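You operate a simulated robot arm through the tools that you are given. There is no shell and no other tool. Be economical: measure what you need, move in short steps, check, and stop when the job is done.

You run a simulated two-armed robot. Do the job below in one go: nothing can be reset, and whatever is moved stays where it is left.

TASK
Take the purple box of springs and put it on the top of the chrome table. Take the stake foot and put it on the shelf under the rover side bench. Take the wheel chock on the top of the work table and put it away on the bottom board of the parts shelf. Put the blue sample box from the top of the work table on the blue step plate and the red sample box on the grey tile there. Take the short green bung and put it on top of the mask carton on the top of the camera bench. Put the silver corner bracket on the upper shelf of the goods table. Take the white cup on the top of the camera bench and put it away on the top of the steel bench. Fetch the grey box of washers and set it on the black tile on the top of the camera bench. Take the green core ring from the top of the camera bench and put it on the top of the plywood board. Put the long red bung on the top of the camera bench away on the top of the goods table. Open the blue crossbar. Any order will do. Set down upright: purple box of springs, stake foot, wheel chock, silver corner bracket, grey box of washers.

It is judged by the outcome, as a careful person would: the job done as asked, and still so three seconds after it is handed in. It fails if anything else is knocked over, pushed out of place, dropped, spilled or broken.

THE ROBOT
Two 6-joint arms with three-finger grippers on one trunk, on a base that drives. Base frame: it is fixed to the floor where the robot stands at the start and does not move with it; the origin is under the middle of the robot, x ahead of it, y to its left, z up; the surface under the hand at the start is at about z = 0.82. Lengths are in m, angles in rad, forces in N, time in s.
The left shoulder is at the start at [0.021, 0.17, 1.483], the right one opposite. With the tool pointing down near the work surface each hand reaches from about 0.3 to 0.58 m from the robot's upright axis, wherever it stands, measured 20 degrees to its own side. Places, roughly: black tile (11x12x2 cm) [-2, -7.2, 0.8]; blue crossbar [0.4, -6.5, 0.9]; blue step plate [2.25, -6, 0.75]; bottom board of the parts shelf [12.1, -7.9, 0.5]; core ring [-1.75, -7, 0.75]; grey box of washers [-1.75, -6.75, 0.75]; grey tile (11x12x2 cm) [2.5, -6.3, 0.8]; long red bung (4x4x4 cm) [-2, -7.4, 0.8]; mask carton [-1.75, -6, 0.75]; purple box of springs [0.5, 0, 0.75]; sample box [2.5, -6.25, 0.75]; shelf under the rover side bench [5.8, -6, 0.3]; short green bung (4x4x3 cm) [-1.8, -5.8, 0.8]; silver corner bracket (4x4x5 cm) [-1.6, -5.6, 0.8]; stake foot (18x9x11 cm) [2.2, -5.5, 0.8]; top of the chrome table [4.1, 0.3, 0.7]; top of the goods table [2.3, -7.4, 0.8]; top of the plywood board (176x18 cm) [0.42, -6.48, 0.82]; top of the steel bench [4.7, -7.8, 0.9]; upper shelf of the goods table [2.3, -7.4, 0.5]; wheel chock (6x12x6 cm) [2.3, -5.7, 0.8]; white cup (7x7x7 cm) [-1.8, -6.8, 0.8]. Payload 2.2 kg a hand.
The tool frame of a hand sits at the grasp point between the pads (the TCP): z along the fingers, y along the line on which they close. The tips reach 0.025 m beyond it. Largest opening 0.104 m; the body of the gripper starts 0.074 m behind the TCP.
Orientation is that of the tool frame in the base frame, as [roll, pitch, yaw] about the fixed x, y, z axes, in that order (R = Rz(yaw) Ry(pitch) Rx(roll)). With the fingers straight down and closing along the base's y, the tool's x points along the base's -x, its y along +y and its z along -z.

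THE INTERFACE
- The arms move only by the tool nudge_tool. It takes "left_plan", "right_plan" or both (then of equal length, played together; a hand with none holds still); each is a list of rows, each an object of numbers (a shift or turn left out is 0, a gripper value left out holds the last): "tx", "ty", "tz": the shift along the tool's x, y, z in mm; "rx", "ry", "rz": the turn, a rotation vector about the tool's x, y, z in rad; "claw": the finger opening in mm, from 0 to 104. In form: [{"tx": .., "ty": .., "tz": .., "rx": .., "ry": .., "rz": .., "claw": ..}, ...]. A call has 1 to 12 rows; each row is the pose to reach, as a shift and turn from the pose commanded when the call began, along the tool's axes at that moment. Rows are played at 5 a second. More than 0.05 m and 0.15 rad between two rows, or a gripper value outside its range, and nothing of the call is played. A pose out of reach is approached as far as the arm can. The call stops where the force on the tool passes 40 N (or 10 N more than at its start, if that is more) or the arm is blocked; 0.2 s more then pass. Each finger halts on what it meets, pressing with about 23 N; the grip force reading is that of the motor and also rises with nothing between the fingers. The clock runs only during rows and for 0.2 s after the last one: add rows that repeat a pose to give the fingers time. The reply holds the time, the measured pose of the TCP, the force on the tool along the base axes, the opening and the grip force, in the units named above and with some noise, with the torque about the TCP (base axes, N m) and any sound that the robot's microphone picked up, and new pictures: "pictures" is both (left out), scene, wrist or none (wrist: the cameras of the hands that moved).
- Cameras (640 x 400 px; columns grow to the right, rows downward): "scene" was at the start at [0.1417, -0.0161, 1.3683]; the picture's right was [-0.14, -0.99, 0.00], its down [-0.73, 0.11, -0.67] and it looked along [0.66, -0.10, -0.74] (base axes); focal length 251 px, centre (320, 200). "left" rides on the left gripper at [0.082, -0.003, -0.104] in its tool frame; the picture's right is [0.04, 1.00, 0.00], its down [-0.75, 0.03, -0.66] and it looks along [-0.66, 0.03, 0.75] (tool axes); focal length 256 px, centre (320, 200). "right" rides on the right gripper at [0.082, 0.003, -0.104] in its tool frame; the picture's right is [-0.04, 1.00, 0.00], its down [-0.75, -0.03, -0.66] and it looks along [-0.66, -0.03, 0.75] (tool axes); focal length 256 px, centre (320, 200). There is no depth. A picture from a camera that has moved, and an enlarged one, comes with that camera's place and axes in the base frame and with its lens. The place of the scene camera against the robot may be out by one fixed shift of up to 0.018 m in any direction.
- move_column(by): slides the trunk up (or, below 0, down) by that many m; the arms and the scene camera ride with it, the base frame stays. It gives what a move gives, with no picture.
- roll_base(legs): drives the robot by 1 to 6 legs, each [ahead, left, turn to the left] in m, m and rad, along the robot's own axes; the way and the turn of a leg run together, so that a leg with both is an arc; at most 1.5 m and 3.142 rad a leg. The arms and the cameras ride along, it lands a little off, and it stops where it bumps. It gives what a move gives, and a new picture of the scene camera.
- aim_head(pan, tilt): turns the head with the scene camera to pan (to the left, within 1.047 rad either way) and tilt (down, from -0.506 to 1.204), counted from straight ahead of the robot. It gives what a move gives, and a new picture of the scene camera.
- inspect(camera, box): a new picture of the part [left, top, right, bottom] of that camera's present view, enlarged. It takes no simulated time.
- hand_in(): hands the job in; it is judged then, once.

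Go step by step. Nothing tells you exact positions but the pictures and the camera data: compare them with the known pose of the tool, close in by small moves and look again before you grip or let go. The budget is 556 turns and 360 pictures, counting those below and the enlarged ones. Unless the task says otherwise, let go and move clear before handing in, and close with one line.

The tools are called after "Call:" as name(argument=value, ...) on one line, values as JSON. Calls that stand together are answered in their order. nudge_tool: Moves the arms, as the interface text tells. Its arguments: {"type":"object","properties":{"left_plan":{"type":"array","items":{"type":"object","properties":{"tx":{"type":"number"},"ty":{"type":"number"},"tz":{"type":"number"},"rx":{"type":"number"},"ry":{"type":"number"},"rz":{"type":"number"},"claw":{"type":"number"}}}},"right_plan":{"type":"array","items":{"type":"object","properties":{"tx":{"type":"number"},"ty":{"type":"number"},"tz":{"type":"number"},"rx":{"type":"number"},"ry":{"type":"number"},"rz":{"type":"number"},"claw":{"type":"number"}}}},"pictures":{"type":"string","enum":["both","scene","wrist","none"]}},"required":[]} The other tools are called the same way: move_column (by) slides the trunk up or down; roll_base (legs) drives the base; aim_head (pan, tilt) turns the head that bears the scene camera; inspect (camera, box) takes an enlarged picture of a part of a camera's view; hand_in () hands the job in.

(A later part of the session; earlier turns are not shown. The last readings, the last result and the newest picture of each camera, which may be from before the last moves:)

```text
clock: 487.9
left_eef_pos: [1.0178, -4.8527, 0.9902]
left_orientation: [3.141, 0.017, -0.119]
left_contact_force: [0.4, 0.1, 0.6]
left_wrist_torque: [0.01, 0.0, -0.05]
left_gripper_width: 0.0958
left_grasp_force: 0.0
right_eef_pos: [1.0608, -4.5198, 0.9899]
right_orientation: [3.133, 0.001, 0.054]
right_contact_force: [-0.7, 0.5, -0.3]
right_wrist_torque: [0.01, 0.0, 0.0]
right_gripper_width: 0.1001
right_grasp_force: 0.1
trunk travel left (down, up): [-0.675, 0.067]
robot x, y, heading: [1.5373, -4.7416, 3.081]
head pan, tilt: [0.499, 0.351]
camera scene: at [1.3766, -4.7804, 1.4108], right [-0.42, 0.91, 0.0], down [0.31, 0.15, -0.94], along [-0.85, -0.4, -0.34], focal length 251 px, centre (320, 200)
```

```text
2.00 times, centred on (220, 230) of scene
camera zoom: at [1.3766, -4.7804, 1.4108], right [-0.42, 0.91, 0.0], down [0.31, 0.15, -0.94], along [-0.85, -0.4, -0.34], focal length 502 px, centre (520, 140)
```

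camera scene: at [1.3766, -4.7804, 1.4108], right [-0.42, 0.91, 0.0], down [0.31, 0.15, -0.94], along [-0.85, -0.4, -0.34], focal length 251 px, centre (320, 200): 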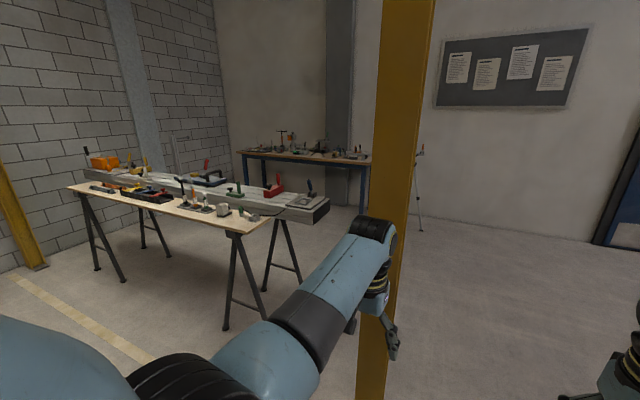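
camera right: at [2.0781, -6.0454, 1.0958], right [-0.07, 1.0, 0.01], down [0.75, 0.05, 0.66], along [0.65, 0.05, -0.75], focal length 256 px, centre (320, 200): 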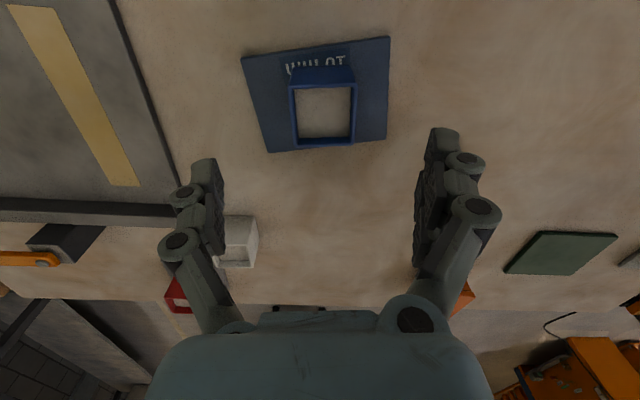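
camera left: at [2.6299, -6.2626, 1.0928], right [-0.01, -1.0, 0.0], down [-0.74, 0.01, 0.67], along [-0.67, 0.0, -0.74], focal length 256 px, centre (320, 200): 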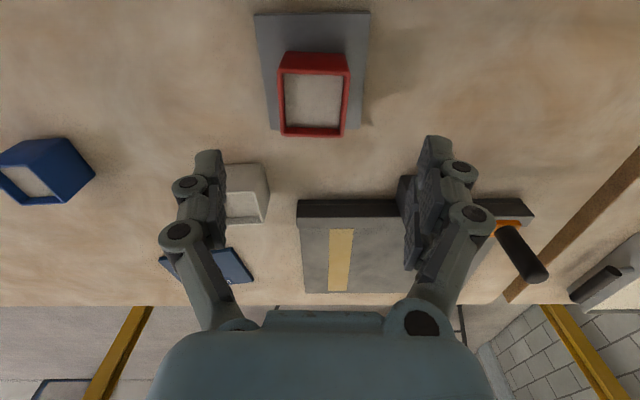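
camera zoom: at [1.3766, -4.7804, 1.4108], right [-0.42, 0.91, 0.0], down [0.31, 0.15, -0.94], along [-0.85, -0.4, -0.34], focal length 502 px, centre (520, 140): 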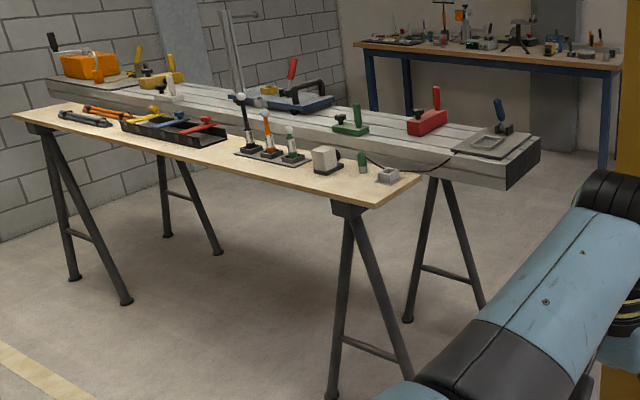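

The plank in front is the plywood board; behind it is an aluminium rail with clamps. I move down the corridor to look at the crossbar at about (0.4, −6.5).

Call:
roll_base(legs=[[0, 0, 0.06], [0, 1.5, 0], [0, 0.25, 0]])

Call:
aim_head(pan=0.0, tilt=0.55)

```text
clock: 497.2
left_eef_pos: [0.9702, -6.6067, 0.9889]
left_orientation: [3.141, 0.019, -0.108]
left_contact_force: [-0.3, 0.0, -1.4]
left_wrist_torque: [0.07, 0.03, -0.02]
left_gripper_width: 0.096
left_grasp_force: 0.2
right_eef_pos: [1.0075, -6.2725, 0.9916]
right_orientation: [3.134, -0.001, 0.063]
right_contact_force: [-0.4, -0.8, -0.2]
right_wrist_torque: [0.02, -0.01, -0.02]
right_gripper_width: 0.1001
right_grasp_force: 0.0
trunk travel left (down, up): [-0.675, 0.067]
robot x, y, heading: [1.4893, -6.4869, 3.091]
head pan, tilt: [0.499, 0.351]
camera scene: at [1.3265, -6.5305, 1.4108], right [-0.43, 0.9, 0.0], down [0.31, 0.15, -0.94], along [-0.85, -0.41, -0.34], focal length 251 px, centre (320, 200)
```

scene: 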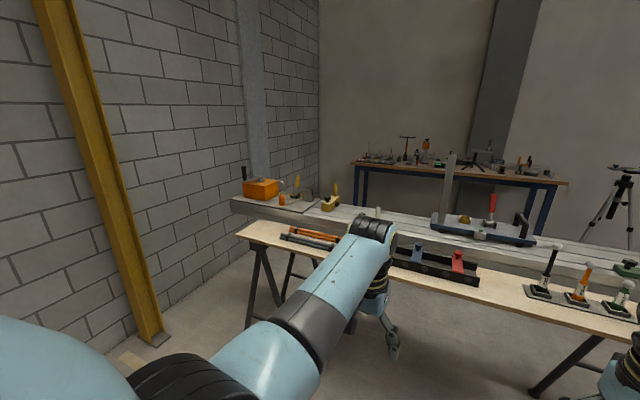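

```text
clock: 498.1
left_eef_pos: [0.9681, -6.6056, 0.9906]
left_orientation: [3.139, 0.019, -0.109]
left_contact_force: [0.1, 0.6, 0.2]
left_wrist_torque: [-0.01, 0.0, -0.01]
left_gripper_width: 0.096
left_grasp_force: 0.0
right_eef_pos: [1.0087, -6.2713, 0.9917]
right_orientation: [3.135, -0.001, 0.062]
right_contact_force: [-0.7, -0.2, -0.6]
right_wrist_torque: [0.02, -0.03, -0.02]
right_gripper_width: 0.0999
right_grasp_force: 0.0
trunk travel left (down, up): [-0.675, 0.067]
robot x, y, heading: [1.4895, -6.4848, 3.092]
head pan, tilt: [0.0, 0.55]
camera scene: at [1.3209, -6.4848, 1.3926], right [0.05, 1.0, 0.0], down [0.52, -0.03, -0.85], along [-0.85, 0.04, -0.52], focal length 251 px, centre (320, 200)
```

scene: 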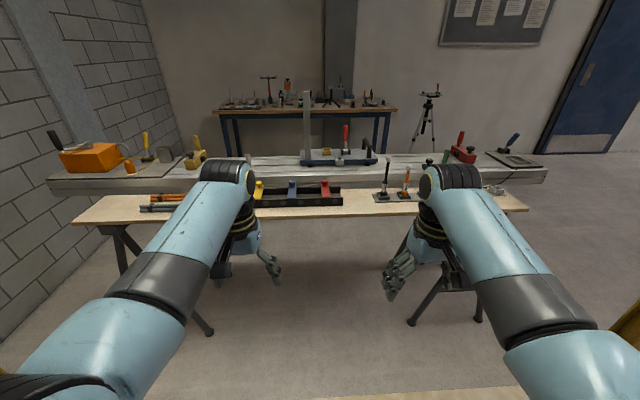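

Call:
inspect(camera="scene", box=[240, 120, 420, 220])

Call:
inspect(camera="scene", box=[210, 60, 400, 130])

```text
3.56 times, centred on (330, 170) of scene
camera zoom: at [1.3209, -6.4848, 1.3926], right [0.05, 1.0, 0.0], down [0.52, -0.03, -0.85], along [-0.85, 0.04, -0.52], focal length 892 px, centre (284, 307)
```

zoom: 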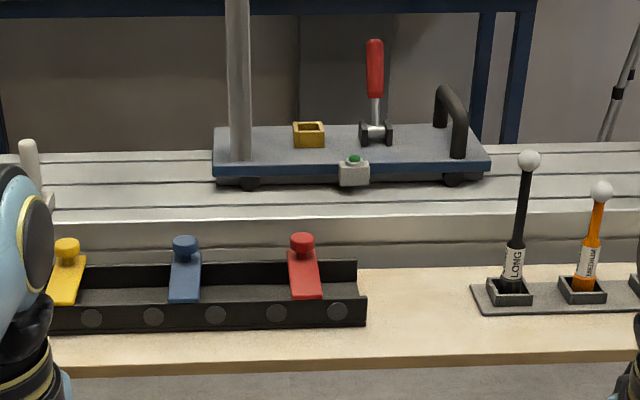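

```text
3.37 times, centred on (305, 95) of scene
camera zoom: at [1.3209, -6.4848, 1.3926], right [0.05, 1.0, 0.0], down [0.52, -0.03, -0.85], along [-0.85, 0.04, -0.52], focal length 845 px, centre (370, 554)
```

zoom: 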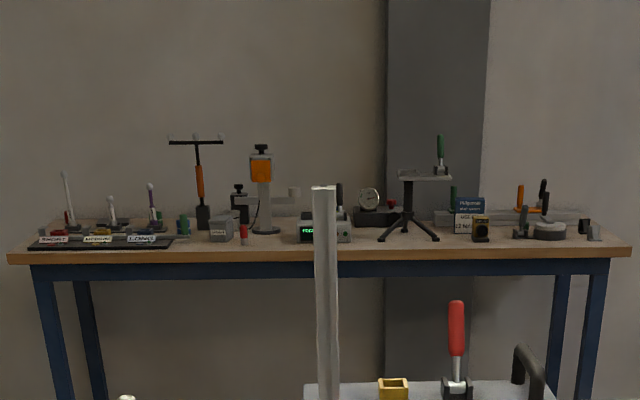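

The blue crossbar is the middle of three bars across a black channel at about (0.38, −6.56). I retract the right hand (poles nearby) and move in for a closer look.

Call:
nudge_tool(right_plan=[{"tx": 35, "tz": -10}, {"tx": 70, "ty": -20, "tz": -20}, {"tx": 110, "ty": -40, "tz": -30}, {"tx": 130, "ty": -60, "tz": -40}, {"tx": 130, "ty": -60, "tz": -40}], left_plan=[{"tx": 0, "claw": 96}, {"tx": 10, "tz": -20}, {"tx": 20, "tz": -40}, {"tx": 20, "tz": -50}, {"tx": 20, "tz": -50}], pictures="none")

Call:
roll_base(legs=[[0, 0, 0.05], [0.45, -0.1, 0]])

Call:
aim_head(pan=0.1, tilt=0.75)

```text
clock: 499.5
left_eef_pos: [0.9756, -6.6295, 1.0504]
left_orientation: [3.105, 0.042, -0.096]
left_contact_force: [-0.4, 1.3, -0.4]
left_wrist_torque: [-0.03, -0.03, 0.05]
left_gripper_width: 0.0961
left_grasp_force: 0.0
right_eef_pos: [1.1342, -6.2, 1.0293]
right_orientation: [3.133, -0.001, 0.064]
right_contact_force: [-0.2, 0.3, -0.4]
right_wrist_torque: [-0.02, -0.05, 0.01]
right_gripper_width: 0.1003
right_grasp_force: 0.1
trunk travel left (down, up): [-0.675, 0.067]
robot x, y, heading: [1.4872, -6.4883, 3.086]
head pan, tilt: [0.0, 0.55]
stopped in row 5 (left hand): the arm was blocked; the commanded pose is now the measured one
```

```text
clock: 502.7
left_eef_pos: [0.531, -6.5569, 1.0491]
left_orientation: [3.105, 0.044, -0.044]
left_contact_force: [-0.5, 0.5, 0.1]
left_wrist_torque: [-0.03, -0.02, -0.03]
left_gripper_width: 0.0959
left_grasp_force: 0.0
right_eef_pos: [0.6671, -6.1208, 1.0301]
right_orientation: [3.134, -0.001, 0.115]
right_contact_force: [-0.9, -1.2, 0.2]
right_wrist_torque: [0.0, -0.01, 0.01]
right_gripper_width: 0.0999
right_grasp_force: 0.1
trunk travel left (down, up): [-0.675, 0.067]
robot x, y, heading: [1.0411, -6.3898, 3.142]
head pan, tilt: [0.0, 0.55]
camera scene: at [0.8691, -6.3937, 1.3925], right [0.0, 1.0, 0.0], down [0.52, 0.0, -0.85], along [-0.85, 0.0, -0.52], focal length 251 px, centre (320, 200)
```

scene: 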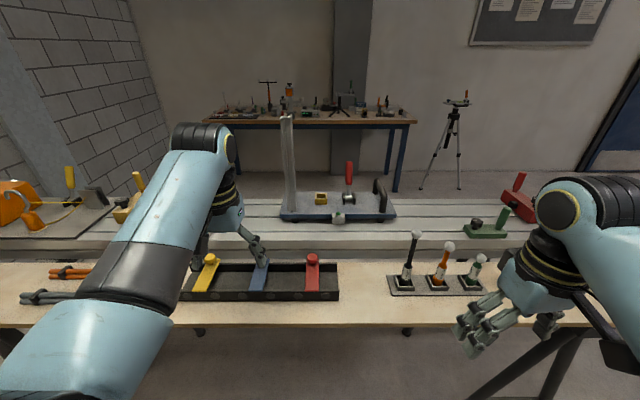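

```text
clock: 503.5
left_eef_pos: [0.5325, -6.5569, 1.0497]
left_orientation: [3.104, 0.044, -0.044]
left_contact_force: [-0.2, -0.1, 0.2]
left_wrist_torque: [0.0, -0.03, 0.02]
left_gripper_width: 0.0962
left_grasp_force: 0.1
right_eef_pos: [0.6677, -6.1203, 1.0299]
right_orientation: [3.132, 0.0, 0.114]
right_contact_force: [-0.4, 0.0, -0.2]
right_wrist_torque: [-0.03, -0.01, 0.03]
right_gripper_width: 0.1001
right_grasp_force: 0.1
trunk travel left (down, up): [-0.675, 0.067]
robot x, y, heading: [1.0379, -6.3868, 3.139]
head pan, tilt: [0.099, 0.75]
camera scene: at [0.8772, -6.402, 1.3753], right [-0.1, 1.0, 0.0], down [0.68, 0.07, -0.73], along [-0.73, -0.07, -0.68], focal length 251 px, centre (320, 200)
```

scene: 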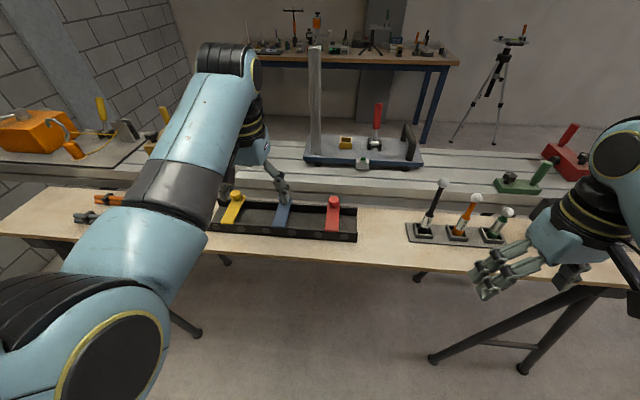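

Call:
inspect(camera="scene", box=[210, 160, 370, 260])

Call:
inspect(camera="left", box=[160, 0, 480, 200])

```text
4.00 times, centred on (290, 210) of scene
camera zoom: at [0.8772, -6.402, 1.3753], right [-0.1, 1.0, 0.0], down [0.68, 0.07, -0.73], along [-0.73, -0.07, -0.68], focal length 1003 px, centre (440, 160)
```

zoom: 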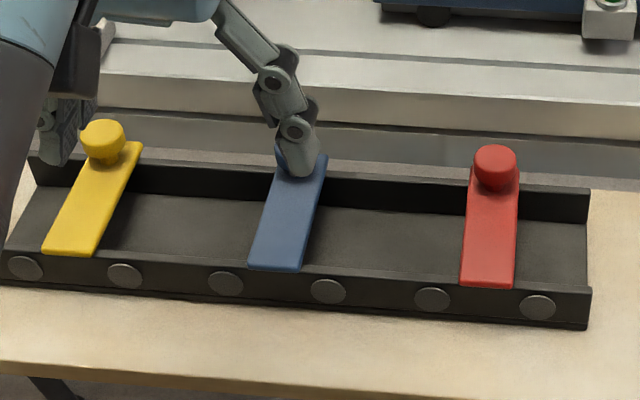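

```text
2.00 times, centred on (320, 100) of left
camera zoom: at [0.6183, -6.5536, 1.1501], right [0.0, -1.0, 0.04], down [-0.72, 0.03, 0.69], along [-0.69, -0.03, -0.72], focal length 512 px, centre (320, 400)
```

zoom: 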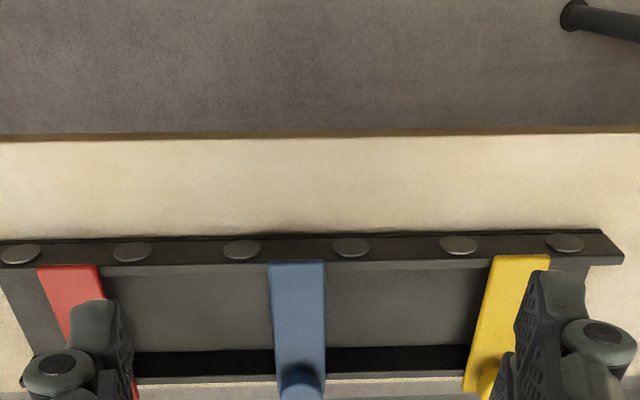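

Call:
inspect(camera="left", box=[200, 100, 440, 250])

```text
2.67 times, centred on (320, 175) of left
camera zoom: at [0.6183, -6.5536, 1.1501], right [0.0, -1.0, 0.04], down [-0.72, 0.03, 0.69], along [-0.69, -0.03, -0.72], focal length 683 px, centre (320, 267)
```

zoom: 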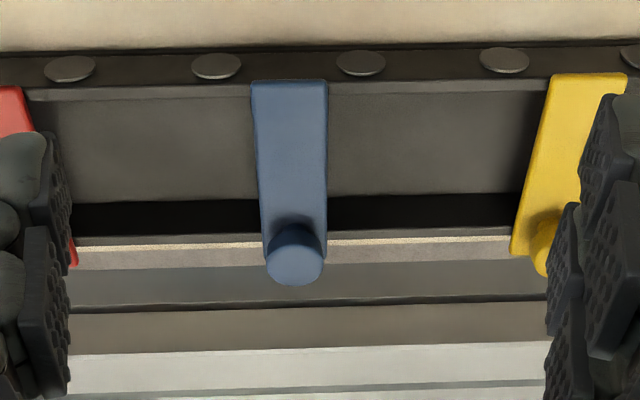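

The bar's knob is at its far end, about (0.385, −6.551, 0.90); the hinge seems to be at the near wall (0.455). I shift the base a little and bring the left hand above the knob.

Call:
roll_base(legs=[[0.06, -0.07, 0]])

Call:
nudge_tool(left_plan=[{"rx": 0.037, "ry": 0.044, "rz": -0.044, "ty": 20}, {"rx": 0.037, "ry": 0.044, "rz": -0.044, "tx": -30, "ty": 45, "tz": 20, "claw": 60}, {"rx": 0.037, "ry": 0.044, "rz": -0.044, "tx": -60, "ty": 65, "tz": 50, "claw": 50}, {"rx": 0.037, "ry": 0.044, "rz": -0.044, "tx": -82, "ty": 65, "tz": 80, "claw": 50}, {"rx": 0.037, "ry": 0.044, "rz": -0.044, "tx": -82, "ty": 65, "tz": 80, "claw": 50}], pictures="both")

```text
clock: 504.6
left_eef_pos: [0.4745, -6.4862, 1.0488]
left_orientation: [3.103, 0.041, -0.045]
left_contact_force: [-0.7, 0.6, 0.5]
left_wrist_torque: [-0.04, -0.02, 0.0]
left_gripper_width: 0.0959
left_grasp_force: 0.0
right_eef_pos: [0.6099, -6.0495, 1.0297]
right_orientation: [3.131, 0.0, 0.114]
right_contact_force: [0.0, 0.3, -0.5]
right_wrist_torque: [0.01, 0.0, 0.06]
right_gripper_width: 0.0999
right_grasp_force: 0.0
trunk travel left (down, up): [-0.675, 0.067]
robot x, y, heading: [0.9787, -6.3166, -3.143]
head pan, tilt: [0.099, 0.75]
camera scene: at [0.8185, -6.3309, 1.3751], right [-0.1, 0.99, 0.0], down [0.68, 0.07, -0.73], along [-0.73, -0.07, -0.68], focal length 251 px, centre (320, 200)
```

scene: 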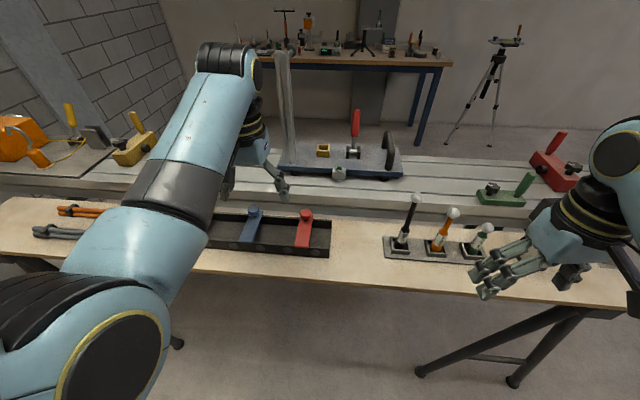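

```text
clock: 505.8
left_eef_pos: [0.3858, -6.5543, 0.9736]
left_orientation: [3.141, 0.002, 0.002]
left_contact_force: [0.3, -0.5, 1.2]
left_wrist_torque: [0.0, 0.02, 0.02]
left_gripper_width: 0.0498
left_grasp_force: 0.0
right_eef_pos: [0.6086, -6.0498, 1.0303]
right_orientation: [3.135, -0.001, 0.118]
right_contact_force: [0.9, 0.3, -0.1]
right_wrist_torque: [0.02, -0.02, 0.03]
right_gripper_width: 0.1002
right_grasp_force: 0.0
trunk travel left (down, up): [-0.675, 0.067]
robot x, y, heading: [0.978, -6.3201, -3.142]
head pan, tilt: [0.099, 0.75]
camera scene: at [0.8201, -6.3321, 1.3753], right [-0.1, 0.99, 0.0], down [0.68, 0.07, -0.73], along [-0.73, -0.07, -0.68], focal length 251 px, centre (320, 200)
camera left: at [0.4675, -6.5502, 1.0778], right [0.04, -1.0, 0.0], down [-0.75, -0.03, 0.66], along [-0.66, -0.03, -0.75], focal length 256 px, centre (320, 200)
```

scene: 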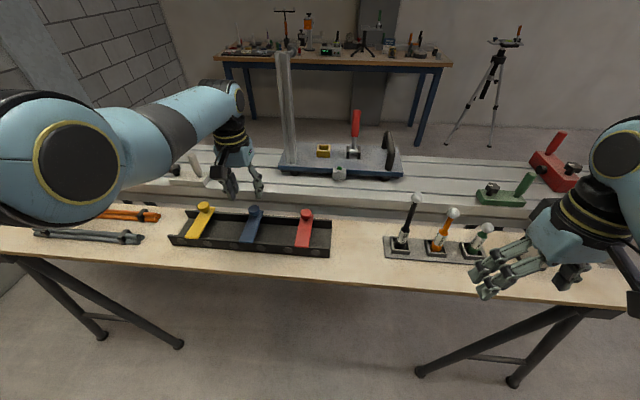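
left: 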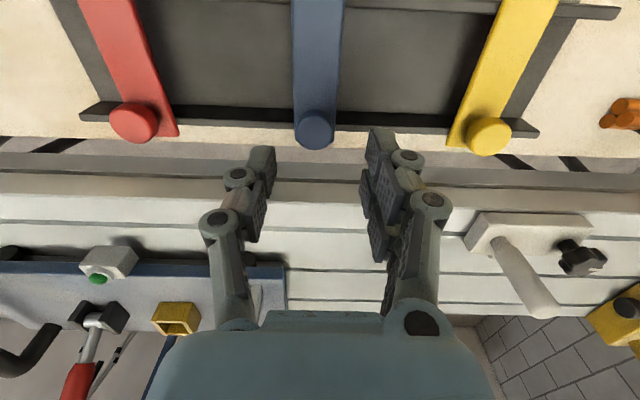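

Knob top at (0.379, −6.551, 0.893). Lower over it and close gently.

Call:
nudge_tool(left_plan=[{"tx": -7, "ty": -4, "tz": 30, "claw": 50}, {"tx": -7, "ty": -4, "tz": 60}, {"tx": -7, "ty": -4, "tz": 80}, {"tx": -7, "ty": -4, "tz": 80, "claw": 10}, {"tx": -7, "ty": -4, "tz": 80, "claw": 10}, {"tx": -7, "ty": -4, "tz": 80, "claw": 10}, {"tx": -7, "ty": -4, "tz": 80, "claw": 10}], pictures="both")

```text
clock: 507.4
left_eef_pos: [0.4002, -6.553, 0.9155]
left_orientation: [-3.141, 0.002, 0.004]
left_contact_force: [-1.9, -19.5, 7.2]
left_wrist_torque: [-0.5, 0.13, 0.41]
left_gripper_width: 0.0232
left_grasp_force: 9.9
left hand out of reach, approached as far as the arm can: row 1, 2, 3, 4, 5, 6, 7
right_eef_pos: [0.6102, -6.0534, 1.0296]
right_orientation: [3.136, 0.0, 0.115]
right_contact_force: [-0.6, 0.5, -0.1]
right_wrist_torque: [-0.02, 0.02, -0.02]
right_gripper_width: 0.0999
right_grasp_force: 0.0
trunk travel left (down, up): [-0.675, 0.067]
robot x, y, heading: [0.9767, -6.3194, -3.14]
head pan, tilt: [0.099, 0.75]
camera scene: at [0.8196, -6.3346, 1.3753], right [-0.1, 0.99, 0.0], down [0.68, 0.07, -0.73], along [-0.73, -0.07, -0.68], focal length 251 px, centre (320, 200)
camera left: at [0.4807, -6.548, 1.0197], right [0.04, -1.0, 0.0], down [-0.75, -0.03, 0.66], along [-0.66, -0.03, -0.75], focal length 256 px, centre (320, 200)
```

scene: 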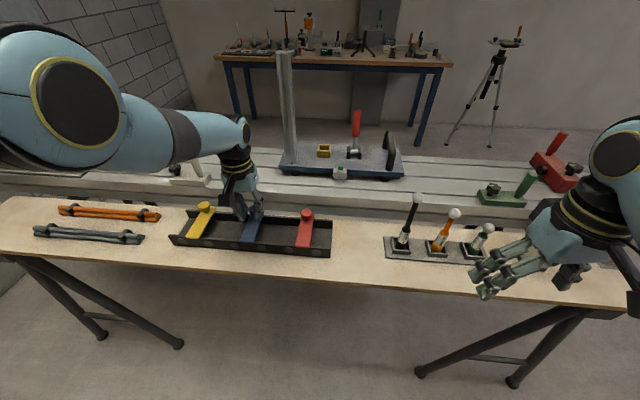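
left: 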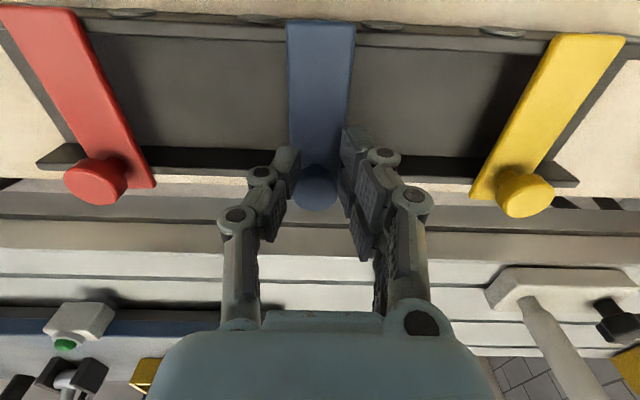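

Reach is a bit short, only the knob's edge is held. Open, lift, and drive 0.07 m closer.

Call:
nudge_tool(left_plan=[{"claw": 50}, {"claw": 50}, {"claw": 50, "tz": -30}, {"claw": 50, "tz": -60, "tx": 20}, {"claw": 50, "tz": -60, "tx": 40}], pictures="none")

Call:
roll_base(legs=[[0.08, 0, 0]])

```text
clock: 508.6
left_eef_pos: [0.439, -6.5477, 0.9757]
left_orientation: [3.14, 0.0, 0.002]
left_contact_force: [0.8, 0.2, 0.7]
left_wrist_torque: [0.02, -0.01, -0.03]
left_gripper_width: 0.05
left_grasp_force: 0.0
right_eef_pos: [0.6094, -6.0495, 1.0307]
right_orientation: [3.133, 0.0, 0.115]
right_contact_force: [0.9, 0.1, -0.2]
right_wrist_torque: [0.01, 0.04, 0.0]
right_gripper_width: 0.1001
right_grasp_force: 0.0
trunk travel left (down, up): [-0.675, 0.067]
robot x, y, heading: [0.9787, -6.3221, -3.145]
head pan, tilt: [0.099, 0.75]
```

```text
clock: 509.6
left_eef_pos: [0.3587, -6.5489, 0.9736]
left_orientation: [-3.14, -0.001, 0.003]
left_contact_force: [-0.7, 0.1, 0.0]
left_wrist_torque: [-0.01, -0.03, -0.01]
left_gripper_width: 0.0503
left_grasp_force: 0.0
right_eef_pos: [0.5296, -6.051, 1.0299]
right_orientation: [3.133, -0.002, 0.118]
right_contact_force: [-0.3, -0.3, 0.5]
right_wrist_torque: [0.0, -0.06, 0.0]
right_gripper_width: 0.1003
right_grasp_force: 0.1
trunk travel left (down, up): [-0.675, 0.067]
robot x, y, heading: [0.9017, -6.3201, -3.139]
head pan, tilt: [0.099, 0.75]
camera scene: at [0.7379, -6.3324, 1.375], right [-0.1, 0.99, 0.0], down [0.68, 0.07, -0.73], along [-0.73, -0.07, -0.68], focal length 251 px, centre (320, 200)
```

scene: 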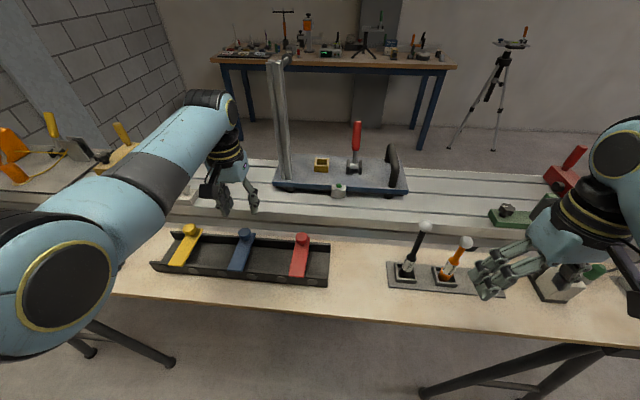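

Call:
nudge_tool(left_plan=[{"tx": 20, "ty": 2, "tz": 20, "claw": 50}, {"tx": 20, "ty": 2, "tz": 55}, {"tx": 20, "ty": 2, "tz": 76}, {"tx": 20, "ty": 2, "tz": 76, "claw": 10}, {"tx": 20, "ty": 2, "tz": 76, "claw": 10}, {"tx": 20, "ty": 2, "tz": 76, "claw": 10}, {"tx": 20, "ty": 2, "tz": 76, "claw": 10}], pictures="wrist")

```text
clock: 511.2
left_eef_pos: [0.3793, -6.5496, 0.8979]
left_orientation: [3.141, 0.001, 0.002]
left_contact_force: [0.0, 2.9, 1.2]
left_wrist_torque: [0.04, 0.0, 0.0]
left_gripper_width: 0.0276
left_grasp_force: 45.1
right_eef_pos: [0.5298, -6.0512, 1.0291]
right_orientation: [3.132, 0.001, 0.118]
right_contact_force: [-0.3, 0.3, 0.8]
right_wrist_torque: [-0.01, 0.01, 0.01]
right_gripper_width: 0.1003
right_grasp_force: 0.1
trunk travel left (down, up): [-0.675, 0.067]
robot x, y, heading: [0.8988, -6.3171, -3.137]
head pan, tilt: [0.099, 0.75]
camera left: at [0.4608, -6.546, 1.0041], right [0.04, -1.0, 0.0], down [-0.75, -0.03, 0.66], along [-0.66, -0.03, -0.75], focal length 256 px, centre (320, 200)
```

left: 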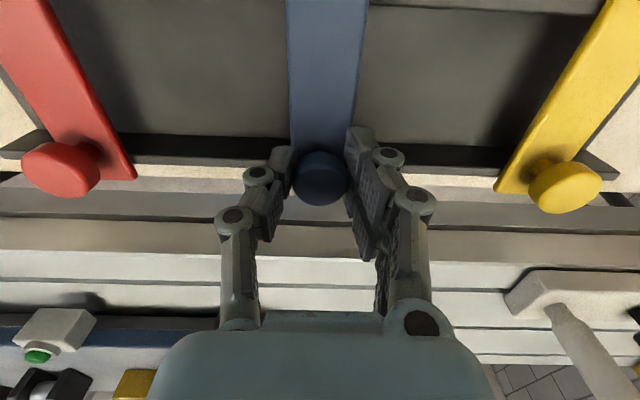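

Knob held. Try a first small lift along an arc about the near-side hinge, watching the force.

Call:
nudge_tool(left_plan=[{"tx": 3, "tz": -6}, {"tx": 7, "tz": -13, "ry": -0.1}, {"tx": 11, "tz": -19, "ry": -0.2}, {"tx": 11, "tz": -19, "ry": -0.2}], pictures="both")

```text
clock: 512.2
left_eef_pos: [0.3914, -6.5503, 0.9191]
left_orientation: [3.139, 0.2, 0.004]
left_contact_force: [2.4, 7.5, 8.6]
left_wrist_torque: [0.14, -0.88, -0.06]
left_gripper_width: 0.0278
left_grasp_force: 44.4
right_eef_pos: [0.531, -6.0496, 1.0302]
right_orientation: [3.132, 0.0, 0.118]
right_contact_force: [0.4, 0.3, 0.1]
right_wrist_torque: [0.0, -0.04, 0.0]
right_gripper_width: 0.1
right_grasp_force: 0.1
trunk travel left (down, up): [-0.675, 0.067]
robot x, y, heading: [0.8978, -6.3186, -3.137]
head pan, tilt: [0.099, 0.75]
camera scene: at [0.7408, -6.3311, 1.3755], right [-0.1, 0.99, 0.0], down [0.68, 0.07, -0.73], along [-0.73, -0.08, -0.68], focal length 251 px, centre (320, 200)
camera left: at [0.4906, -6.5457, 1.0053], right [0.04, -1.0, -0.01], down [-0.61, -0.03, 0.79], along [-0.79, -0.03, -0.61], focal length 256 px, centre (320, 200)
```

scene: 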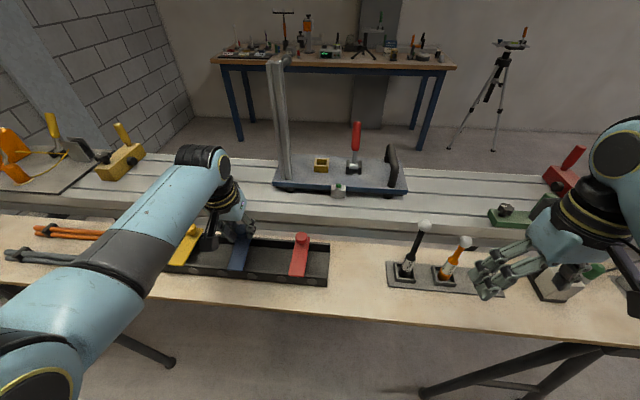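
left: 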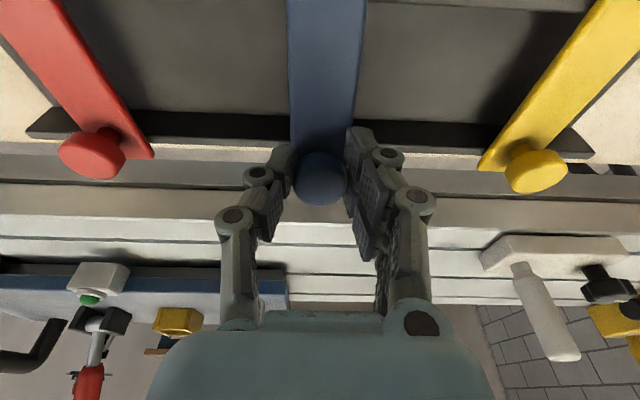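

The bar rotates up with the hand — the hinge is at the near end. Continue along the arc.

Call:
nudge_tool(left_plan=[{"tx": 5, "tz": -5.5, "ry": -0.14}, {"tx": 12, "tz": -14.5, "ry": -0.28}, {"tx": 21, "tz": -23, "ry": -0.42}, {"tx": 31, "tz": -29.5, "ry": -0.56}, {"tx": 41.5, "tz": -35, "ry": -0.7}, {"tx": 41.5, "tz": -35, "ry": -0.7}], pictures="both")

```text
clock: 513.6
left_eef_pos: [0.435, -6.5487, 0.9483]
left_orientation: [3.14, 0.912, 0.002]
left_contact_force: [-14.9, 1.7, 25.2]
left_wrist_torque: [0.0, 0.54, -0.02]
left_gripper_width: 0.0266
left_grasp_force: 45.0
right_eef_pos: [0.5291, -6.0511, 1.0299]
right_orientation: [3.133, 0.002, 0.119]
right_contact_force: [-0.2, 0.7, -0.2]
right_wrist_torque: [0.01, -0.01, 0.04]
right_gripper_width: 0.1003
right_grasp_force: 0.0
trunk travel left (down, up): [-0.675, 0.067]
robot x, y, heading: [0.8967, -6.3192, -3.141]
head pan, tilt: [0.099, 0.75]
camera scene: at [0.7393, -6.3313, 1.3753], right [-0.1, 0.99, 0.0], down [0.68, 0.07, -0.73], along [-0.73, -0.08, -0.68], focal length 251 px, centre (320, 200)
camera left: at [0.5671, -6.5456, 0.948], right [0.03, -1.0, -0.03], down [0.06, -0.03, 1.0], along [-1.0, -0.03, 0.06], focal length 256 px, centre (320, 200)
```

scene: 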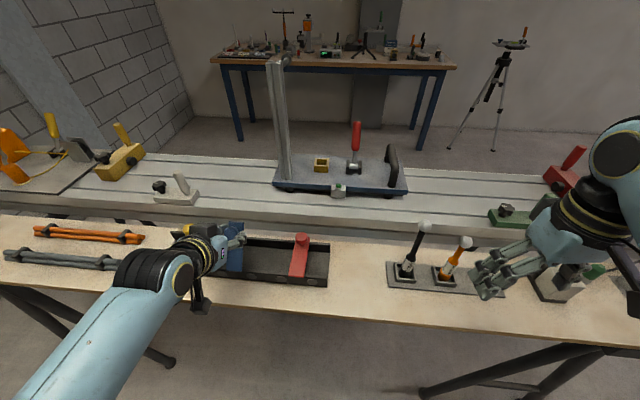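
left: 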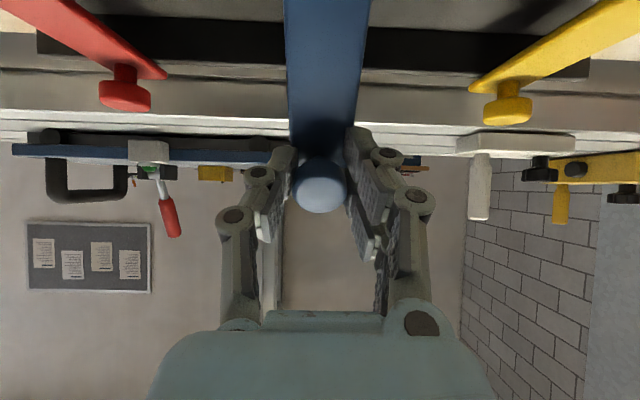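

Smooth so far (hinge ≈ (0.458, 0.866)). Continue to about 90°.

Call:
nudge_tool(left_plan=[{"tx": -1, "tz": -11, "ry": -0.14}, {"tx": 6, "tz": -21, "ry": -0.28}, {"tx": 14, "tz": -30, "ry": -0.42}, {"tx": 23, "tz": -37.5, "ry": -0.56}, {"tx": 31, "tz": -42.5, "ry": -0.67}, {"tx": 31, "tz": -42.5, "ry": -0.67}], pictures="both")

```text
clock: 515.0
left_eef_pos: [0.4932, -6.5505, 0.9477]
left_orientation: [-0.003, 1.565, -3.137]
left_contact_force: [5.3, -3.2, 27.6]
left_wrist_torque: [-0.03, 0.32, 0.08]
left_gripper_width: 0.0262
left_grasp_force: 44.9
right_eef_pos: [0.5325, -6.0494, 1.0307]
right_orientation: [3.133, 0.003, 0.12]
right_contact_force: [-0.5, 0.4, 0.4]
right_wrist_torque: [0.01, 0.01, -0.01]
right_gripper_width: 0.1004
right_grasp_force: 0.1
trunk travel left (down, up): [-0.675, 0.067]
robot x, y, heading: [0.899, -6.3192, -3.137]
head pan, tilt: [0.099, 0.75]
camera scene: at [0.7428, -6.3319, 1.3757], right [-0.1, 0.99, 0.0], down [0.68, 0.07, -0.73], along [-0.73, -0.08, -0.68], focal length 251 px, centre (320, 200)
camera left: at [0.596, -6.5455, 0.8661], right [0.0, -1.0, -0.04], down [0.66, -0.03, 0.75], along [-0.75, -0.03, 0.66], focal length 256 px, centre (320, 200)
```

scene: 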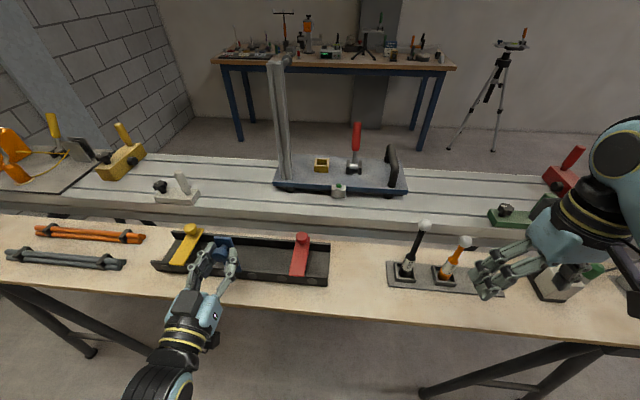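
left: 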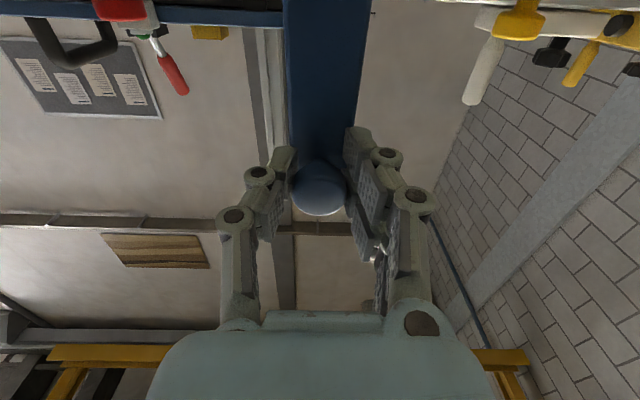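

Bar is upright. Push slightly further to see whether it goes past vertical so it stays open.

Call:
nudge_tool(left_plan=[{"tx": 2, "tz": -5, "ry": -0.07}, {"tx": 5, "tz": -10.7, "ry": -0.14}, {"tx": 8, "tz": -16, "ry": -0.21}, {"tx": 12, "tz": -20.7, "ry": -0.28}, {"tx": 12, "tz": -20.7, "ry": -0.28}], pictures="wrist")

```text
clock: 516.2
left_eef_pos: [0.5146, -6.5498, 0.9346]
left_orientation: [0.002, 1.282, -3.134]
left_contact_force: [12.8, 3.6, 31.1]
left_wrist_torque: [-0.14, 0.5, 0.18]
left_gripper_width: 0.026
left_grasp_force: 45.2
right_eef_pos: [0.5323, -6.0502, 1.0314]
right_orientation: [3.132, 0.001, 0.119]
right_contact_force: [-0.3, -1.5, 0.7]
right_wrist_torque: [0.05, -0.01, 0.0]
right_gripper_width: 0.1
right_grasp_force: 0.0
trunk travel left (down, up): [-0.675, 0.067]
robot x, y, heading: [0.8976, -6.3173, -3.143]
head pan, tilt: [0.099, 0.75]
camera left: at [0.5903, -6.5458, 0.8292], right [-0.01, -1.0, -0.04], down [0.84, -0.03, 0.54], along [-0.54, -0.03, 0.84], focal length 256 px, centre (320, 200)
```

left: 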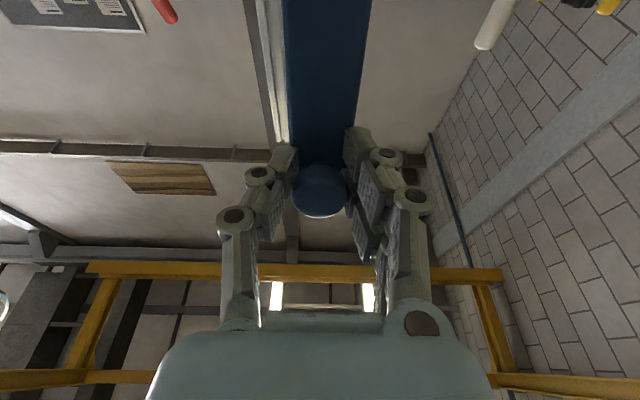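

Passed vertical with no stop at ~106°. Guide it further toward its end position.

Call:
nudge_tool(left_plan=[{"tx": 2.5, "tz": -5, "ry": -0.07}, {"tx": 5.3, "tz": -10.6, "ry": -0.14}, {"tx": 8.5, "tz": -15.5, "ry": -0.21}, {"tx": 12, "tz": -20, "ry": -0.28}, {"tx": 12, "tz": -20, "ry": -0.28}], pictures="scene")

```text
clock: 517.0
left_eef_pos: [0.5184, -6.5494, 0.9292]
left_orientation: [-0.003, 1.142, 3.136]
left_contact_force: [-33.7, 0.3, -25.5]
left_wrist_torque: [-0.07, -0.28, 0.12]
left_gripper_width: 0.0269
left_grasp_force: 45.0
left hand out of reach, approached as far as the arm can: row 3
right_eef_pos: [0.5303, -6.0505, 1.0291]
right_orientation: [3.135, -0.003, 0.116]
right_contact_force: [0.6, 0.5, 0.2]
right_wrist_torque: [-0.03, 0.11, 0.03]
right_gripper_width: 0.1001
right_grasp_force: 0.1
trunk travel left (down, up): [-0.675, 0.067]
robot x, y, heading: [0.9009, -6.3186, 3.144]
head pan, tilt: [0.099, 0.75]
stopped in row 3 (left hand): the force on the tool passed its limit at 46 N (the readings are from after the stop); the commanded pose is now the measured one
camera scene: at [0.7368, -6.3324, 1.3743], right [-0.1, 1.0, 0.0], down [0.68, 0.07, -0.73], along [-0.73, -0.07, -0.68], focal length 251 px, centre (320, 200)
```

scene: 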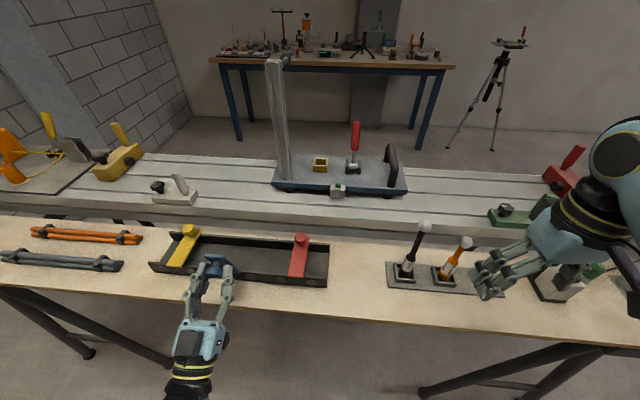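

The bar reached its end stop (~110°) — open. Release and withdraw.

Call:
nudge_tool(left_plan=[{"claw": 50}, {"claw": 60}, {"claw": 60}, {"tz": -30}, {"tz": -60}, {"tz": -90}, {"tz": -90}], pictures="scene")

```text
clock: 518.6
left_eef_pos: [0.6041, -6.5515, 0.9162]
left_orientation: [-0.003, 1.132, 3.14]
left_contact_force: [-0.3, 1.0, 0.5]
left_wrist_torque: [-0.01, -0.01, 0.0]
left_gripper_width: 0.0601
left_grasp_force: 0.1
left hand out of reach, approached as far as the arm can: row 5, 6, 7
right_eef_pos: [0.5298, -6.0496, 1.0301]
right_orientation: [3.133, -0.002, 0.116]
right_contact_force: [0.2, -0.3, 0.5]
right_wrist_torque: [-0.04, -0.01, 0.0]
right_gripper_width: 0.1
right_grasp_force: 0.0
trunk travel left (down, up): [-0.675, 0.067]
robot x, y, heading: [0.8998, -6.3187, -3.14]
head pan, tilt: [0.099, 0.75]
camera scene: at [0.7387, -6.3319, 1.3751], right [-0.1, 0.99, 0.0], down [0.68, 0.07, -0.73], along [-0.73, -0.07, -0.68], focal length 251 px, centre (320, 200)
```

scene: 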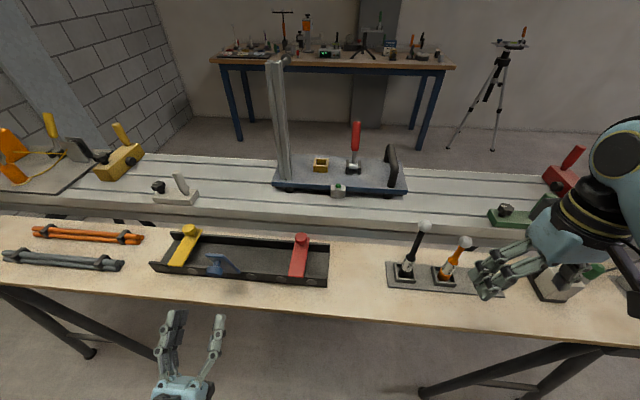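

The blue crossbar is open. Back away and bring the left hand upright again.

Call:
roll_base(legs=[[-0.5, 0, 0]])

Call:
nudge_tool(left_plan=[{"ry": 0.14}, {"ry": 0.28}, {"ry": 0.42}, {"ry": 0.56}, {"ry": 0.7}, {"ry": 0.84}, {"ry": 0.98}, {"ry": 1.12}, {"ry": 1.26}, {"ry": 1.4}, {"ry": 1.4}], pictures="none")

```text
clock: 521.6
left_eef_pos: [1.1274, -6.5507, 0.9173]
left_orientation: [-0.002, 1.132, -3.133]
left_contact_force: [-0.4, 0.3, 0.5]
left_wrist_torque: [0.01, 0.02, 0.04]
left_gripper_width: 0.06
left_grasp_force: 0.1
right_eef_pos: [1.0473, -6.0516, 1.0302]
right_orientation: [3.135, 0.0, 0.127]
right_contact_force: [0.2, 0.4, -0.3]
right_wrist_torque: [0.02, 0.0, 0.0]
right_gripper_width: 0.1
right_grasp_force: 0.0
trunk travel left (down, up): [-0.675, 0.067]
robot x, y, heading: [1.4156, -6.3202, -3.13]
head pan, tilt: [0.099, 0.75]
camera scene: at [1.2596, -6.3307, 1.3753], right [-0.11, 0.99, 0.0], down [0.68, 0.07, -0.73], along [-0.73, -0.08, -0.68], focal length 251 px, centre (320, 200)
```

scene: 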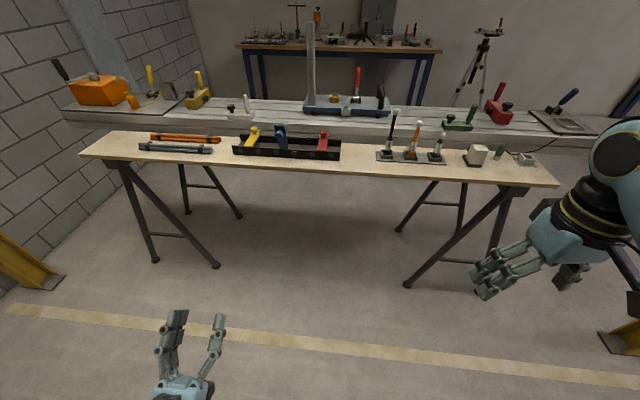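

```text
clock: 524.0
left_eef_pos: [1.1267, -6.552, 0.9165]
left_orientation: [-0.002, 1.133, -3.134]
left_contact_force: [-0.5, 0.0, -0.7]
left_wrist_torque: [-0.01, 0.0, 0.01]
left_gripper_width: 0.0601
left_grasp_force: 0.0
left hand out of reach, approached as far as the arm can: row 1, 2, 3, 4, 5, 6, 7, 8, 9, 10, 11
right_eef_pos: [1.0454, -6.0505, 1.03]
right_orientation: [3.135, 0.001, 0.125]
right_contact_force: [0.9, -0.4, -0.5]
right_wrist_torque: [0.01, -0.02, -0.01]
right_gripper_width: 0.0999
right_grasp_force: 0.0
trunk travel left (down, up): [-0.675, 0.067]
robot x, y, heading: [1.4201, -6.3144, -3.134]
head pan, tilt: [0.099, 0.75]
```

The left arm is folded too close; extend it forward and up from the commanded pose to free it.

Call:
nudge_tool(left_plan=[{"tx": -30, "tz": 9}, {"tx": -60, "tz": 18}, {"tx": -90, "tz": 27}, {"tx": -120, "tz": 36}, {"tx": -150, "tz": 45}, {"tx": -150, "tz": 45}, {"tx": -150, "tz": 45}], pictures="none")

```text
clock: 525.6
left_eef_pos: [1.1271, -6.5519, 0.9166]
left_orientation: [0.0, 1.133, -3.133]
left_contact_force: [0.1, -0.4, -0.3]
left_wrist_torque: [0.0, 0.01, 0.01]
left_gripper_width: 0.0599
left_grasp_force: 0.0
left hand out of reach, approached as far as the arm can: row 1, 2, 3, 4, 5, 6, 7
right_eef_pos: [1.0471, -6.0506, 1.0299]
right_orientation: [3.132, 0.0, 0.125]
right_contact_force: [1.4, 0.0, -0.4]
right_wrist_torque: [0.01, -0.04, 0.0]
right_gripper_width: 0.0998
right_grasp_force: 0.0
trunk travel left (down, up): [-0.675, 0.067]
robot x, y, heading: [1.4157, -6.3179, -3.135]
head pan, tilt: [0.099, 0.75]
```

Call:
nudge_tool(left_plan=[{"ry": -0.14}, {"ry": -0.28}, {"ry": -0.42}, {"ry": -0.56}, {"ry": -0.7}, {"ry": -0.84}, {"ry": -0.98}, {"ry": -1.12}, {"ry": -1.26}, {"ry": -1.33}, {"ry": -1.33}], pictures="none")

```text
clock: 528.0
left_eef_pos: [1.1292, -6.5556, 1.2414]
left_orientation: [0.0, -0.195, -3.134]
left_contact_force: [-0.4, -0.8, 0.1]
left_wrist_torque: [0.01, 0.04, 0.01]
left_gripper_width: 0.06
left_grasp_force: 0.1
left hand out of reach, approached as far as the arm can: row 1, 2, 3, 4, 5, 6, 7, 8, 9, 10, 11
right_eef_pos: [1.0469, -6.0506, 1.0295]
right_orientation: [3.133, -0.001, 0.124]
right_contact_force: [-0.1, -0.4, -0.5]
right_wrist_torque: [0.01, -0.02, 0.0]
right_gripper_width: 0.1001
right_grasp_force: 0.0
trunk travel left (down, up): [-0.675, 0.067]
robot x, y, heading: [1.4196, -6.3092, -3.134]
head pan, tilt: [0.099, 0.75]
```

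The commanded pose follows the measured one, so the hand is now pointing up. I extend it forward first and then rotate it back down in steps.

Call:
nudge_tool(left_plan=[{"tx": 40, "tz": -8}, {"tx": 80, "tz": -16, "ry": 0.1}, {"tx": 110, "tz": -22, "ry": 0.24}, {"tx": 120, "tz": -24, "ry": 0.38}, {"tx": 120, "tz": -24, "ry": 0.52}, {"tx": 120, "tz": -24, "ry": 0.66}, {"tx": 120, "tz": -24, "ry": 0.8}, {"tx": 120, "tz": -24, "ry": 0.94}, {"tx": 120, "tz": -24, "ry": 1.08}, {"tx": 120, "tz": -24, "ry": 1.22}, {"tx": 120, "tz": -24, "ry": 1.36}, {"tx": 120, "tz": -24, "ry": 1.36}], pictures="none")

```text
clock: 530.6
left_eef_pos: [1.0071, -6.555, 1.2341]
left_orientation: [-0.002, 1.165, -3.134]
left_contact_force: [0.1, -0.1, 0.2]
left_wrist_torque: [-0.03, -0.01, -0.01]
left_gripper_width: 0.0599
left_grasp_force: 0.1
left hand out of reach, approached as far as the arm can: row 1
right_eef_pos: [1.0467, -6.0502, 1.0306]
right_orientation: [3.133, 0.001, 0.127]
right_contact_force: [0.3, -0.4, -1.0]
right_wrist_torque: [0.03, 0.0, -0.03]
right_gripper_width: 0.1
right_grasp_force: 0.1
trunk travel left (down, up): [-0.675, 0.067]
robot x, y, heading: [1.4188, -6.3125, -3.133]
head pan, tilt: [0.099, 0.75]
```

Call:
nudge_tool(left_plan=[{"tx": 10, "ry": 0.14}, {"tx": 20, "ry": 0.28}, {"tx": 30, "ry": 0.42}, {"tx": 40, "ry": 0.56}, {"tx": 50, "ry": 0.7}, {"tx": 60, "ry": 0.84}, {"tx": 70, "ry": 0.98}, {"tx": 80, "ry": 1.12}, {"tx": 90, "ry": 1.26}, {"tx": 100, "ry": 1.4}, {"tx": 112, "ry": 1.54}, {"tx": 112, "ry": 1.68}], pictures="none")

Call:
nudge_tool(left_plan=[{"ry": 0.14}, {"ry": 0.29}, {"ry": 0.29}], pictures="none")

```text
clock: 533.2
left_eef_pos: [0.9626, -6.5562, 1.1303]
left_orientation: [3.14, 0.293, 0.01]
left_contact_force: [0.5, -0.4, 0.0]
left_wrist_torque: [0.01, 0.02, 0.02]
left_gripper_width: 0.0598
left_grasp_force: 0.1
left hand out of reach, approached as far as the arm can: row 2
right_eef_pos: [1.046, -6.0517, 1.0298]
right_orientation: [3.134, -0.003, 0.124]
right_contact_force: [-0.1, 0.1, -0.1]
right_wrist_torque: [0.0, -0.01, -0.01]
right_gripper_width: 0.0998
right_grasp_force: 0.1
trunk travel left (down, up): [-0.675, 0.067]
robot x, y, heading: [1.4201, -6.316, -3.128]
head pan, tilt: [0.099, 0.75]
```

```text
clock: 534.0
left_eef_pos: [0.9375, -6.5511, 1.0785]
left_orientation: [-3.14, 0.01, 0.008]
left_contact_force: [0.9, -0.1, -0.5]
left_wrist_torque: [-0.04, 0.05, -0.01]
left_gripper_width: 0.0601
left_grasp_force: 0.1
left hand out of reach, approached as far as the arm can: row 1, 2, 3
right_eef_pos: [1.0478, -6.0512, 1.0302]
right_orientation: [3.133, 0.0, 0.125]
right_contact_force: [0.0, 0.1, -0.4]
right_wrist_torque: [0.03, 0.0, -0.03]
right_gripper_width: 0.1
right_grasp_force: 0.0
trunk travel left (down, up): [-0.675, 0.067]
robot x, y, heading: [1.4189, -6.3139, -3.129]
head pan, tilt: [0.099, 0.75]
```

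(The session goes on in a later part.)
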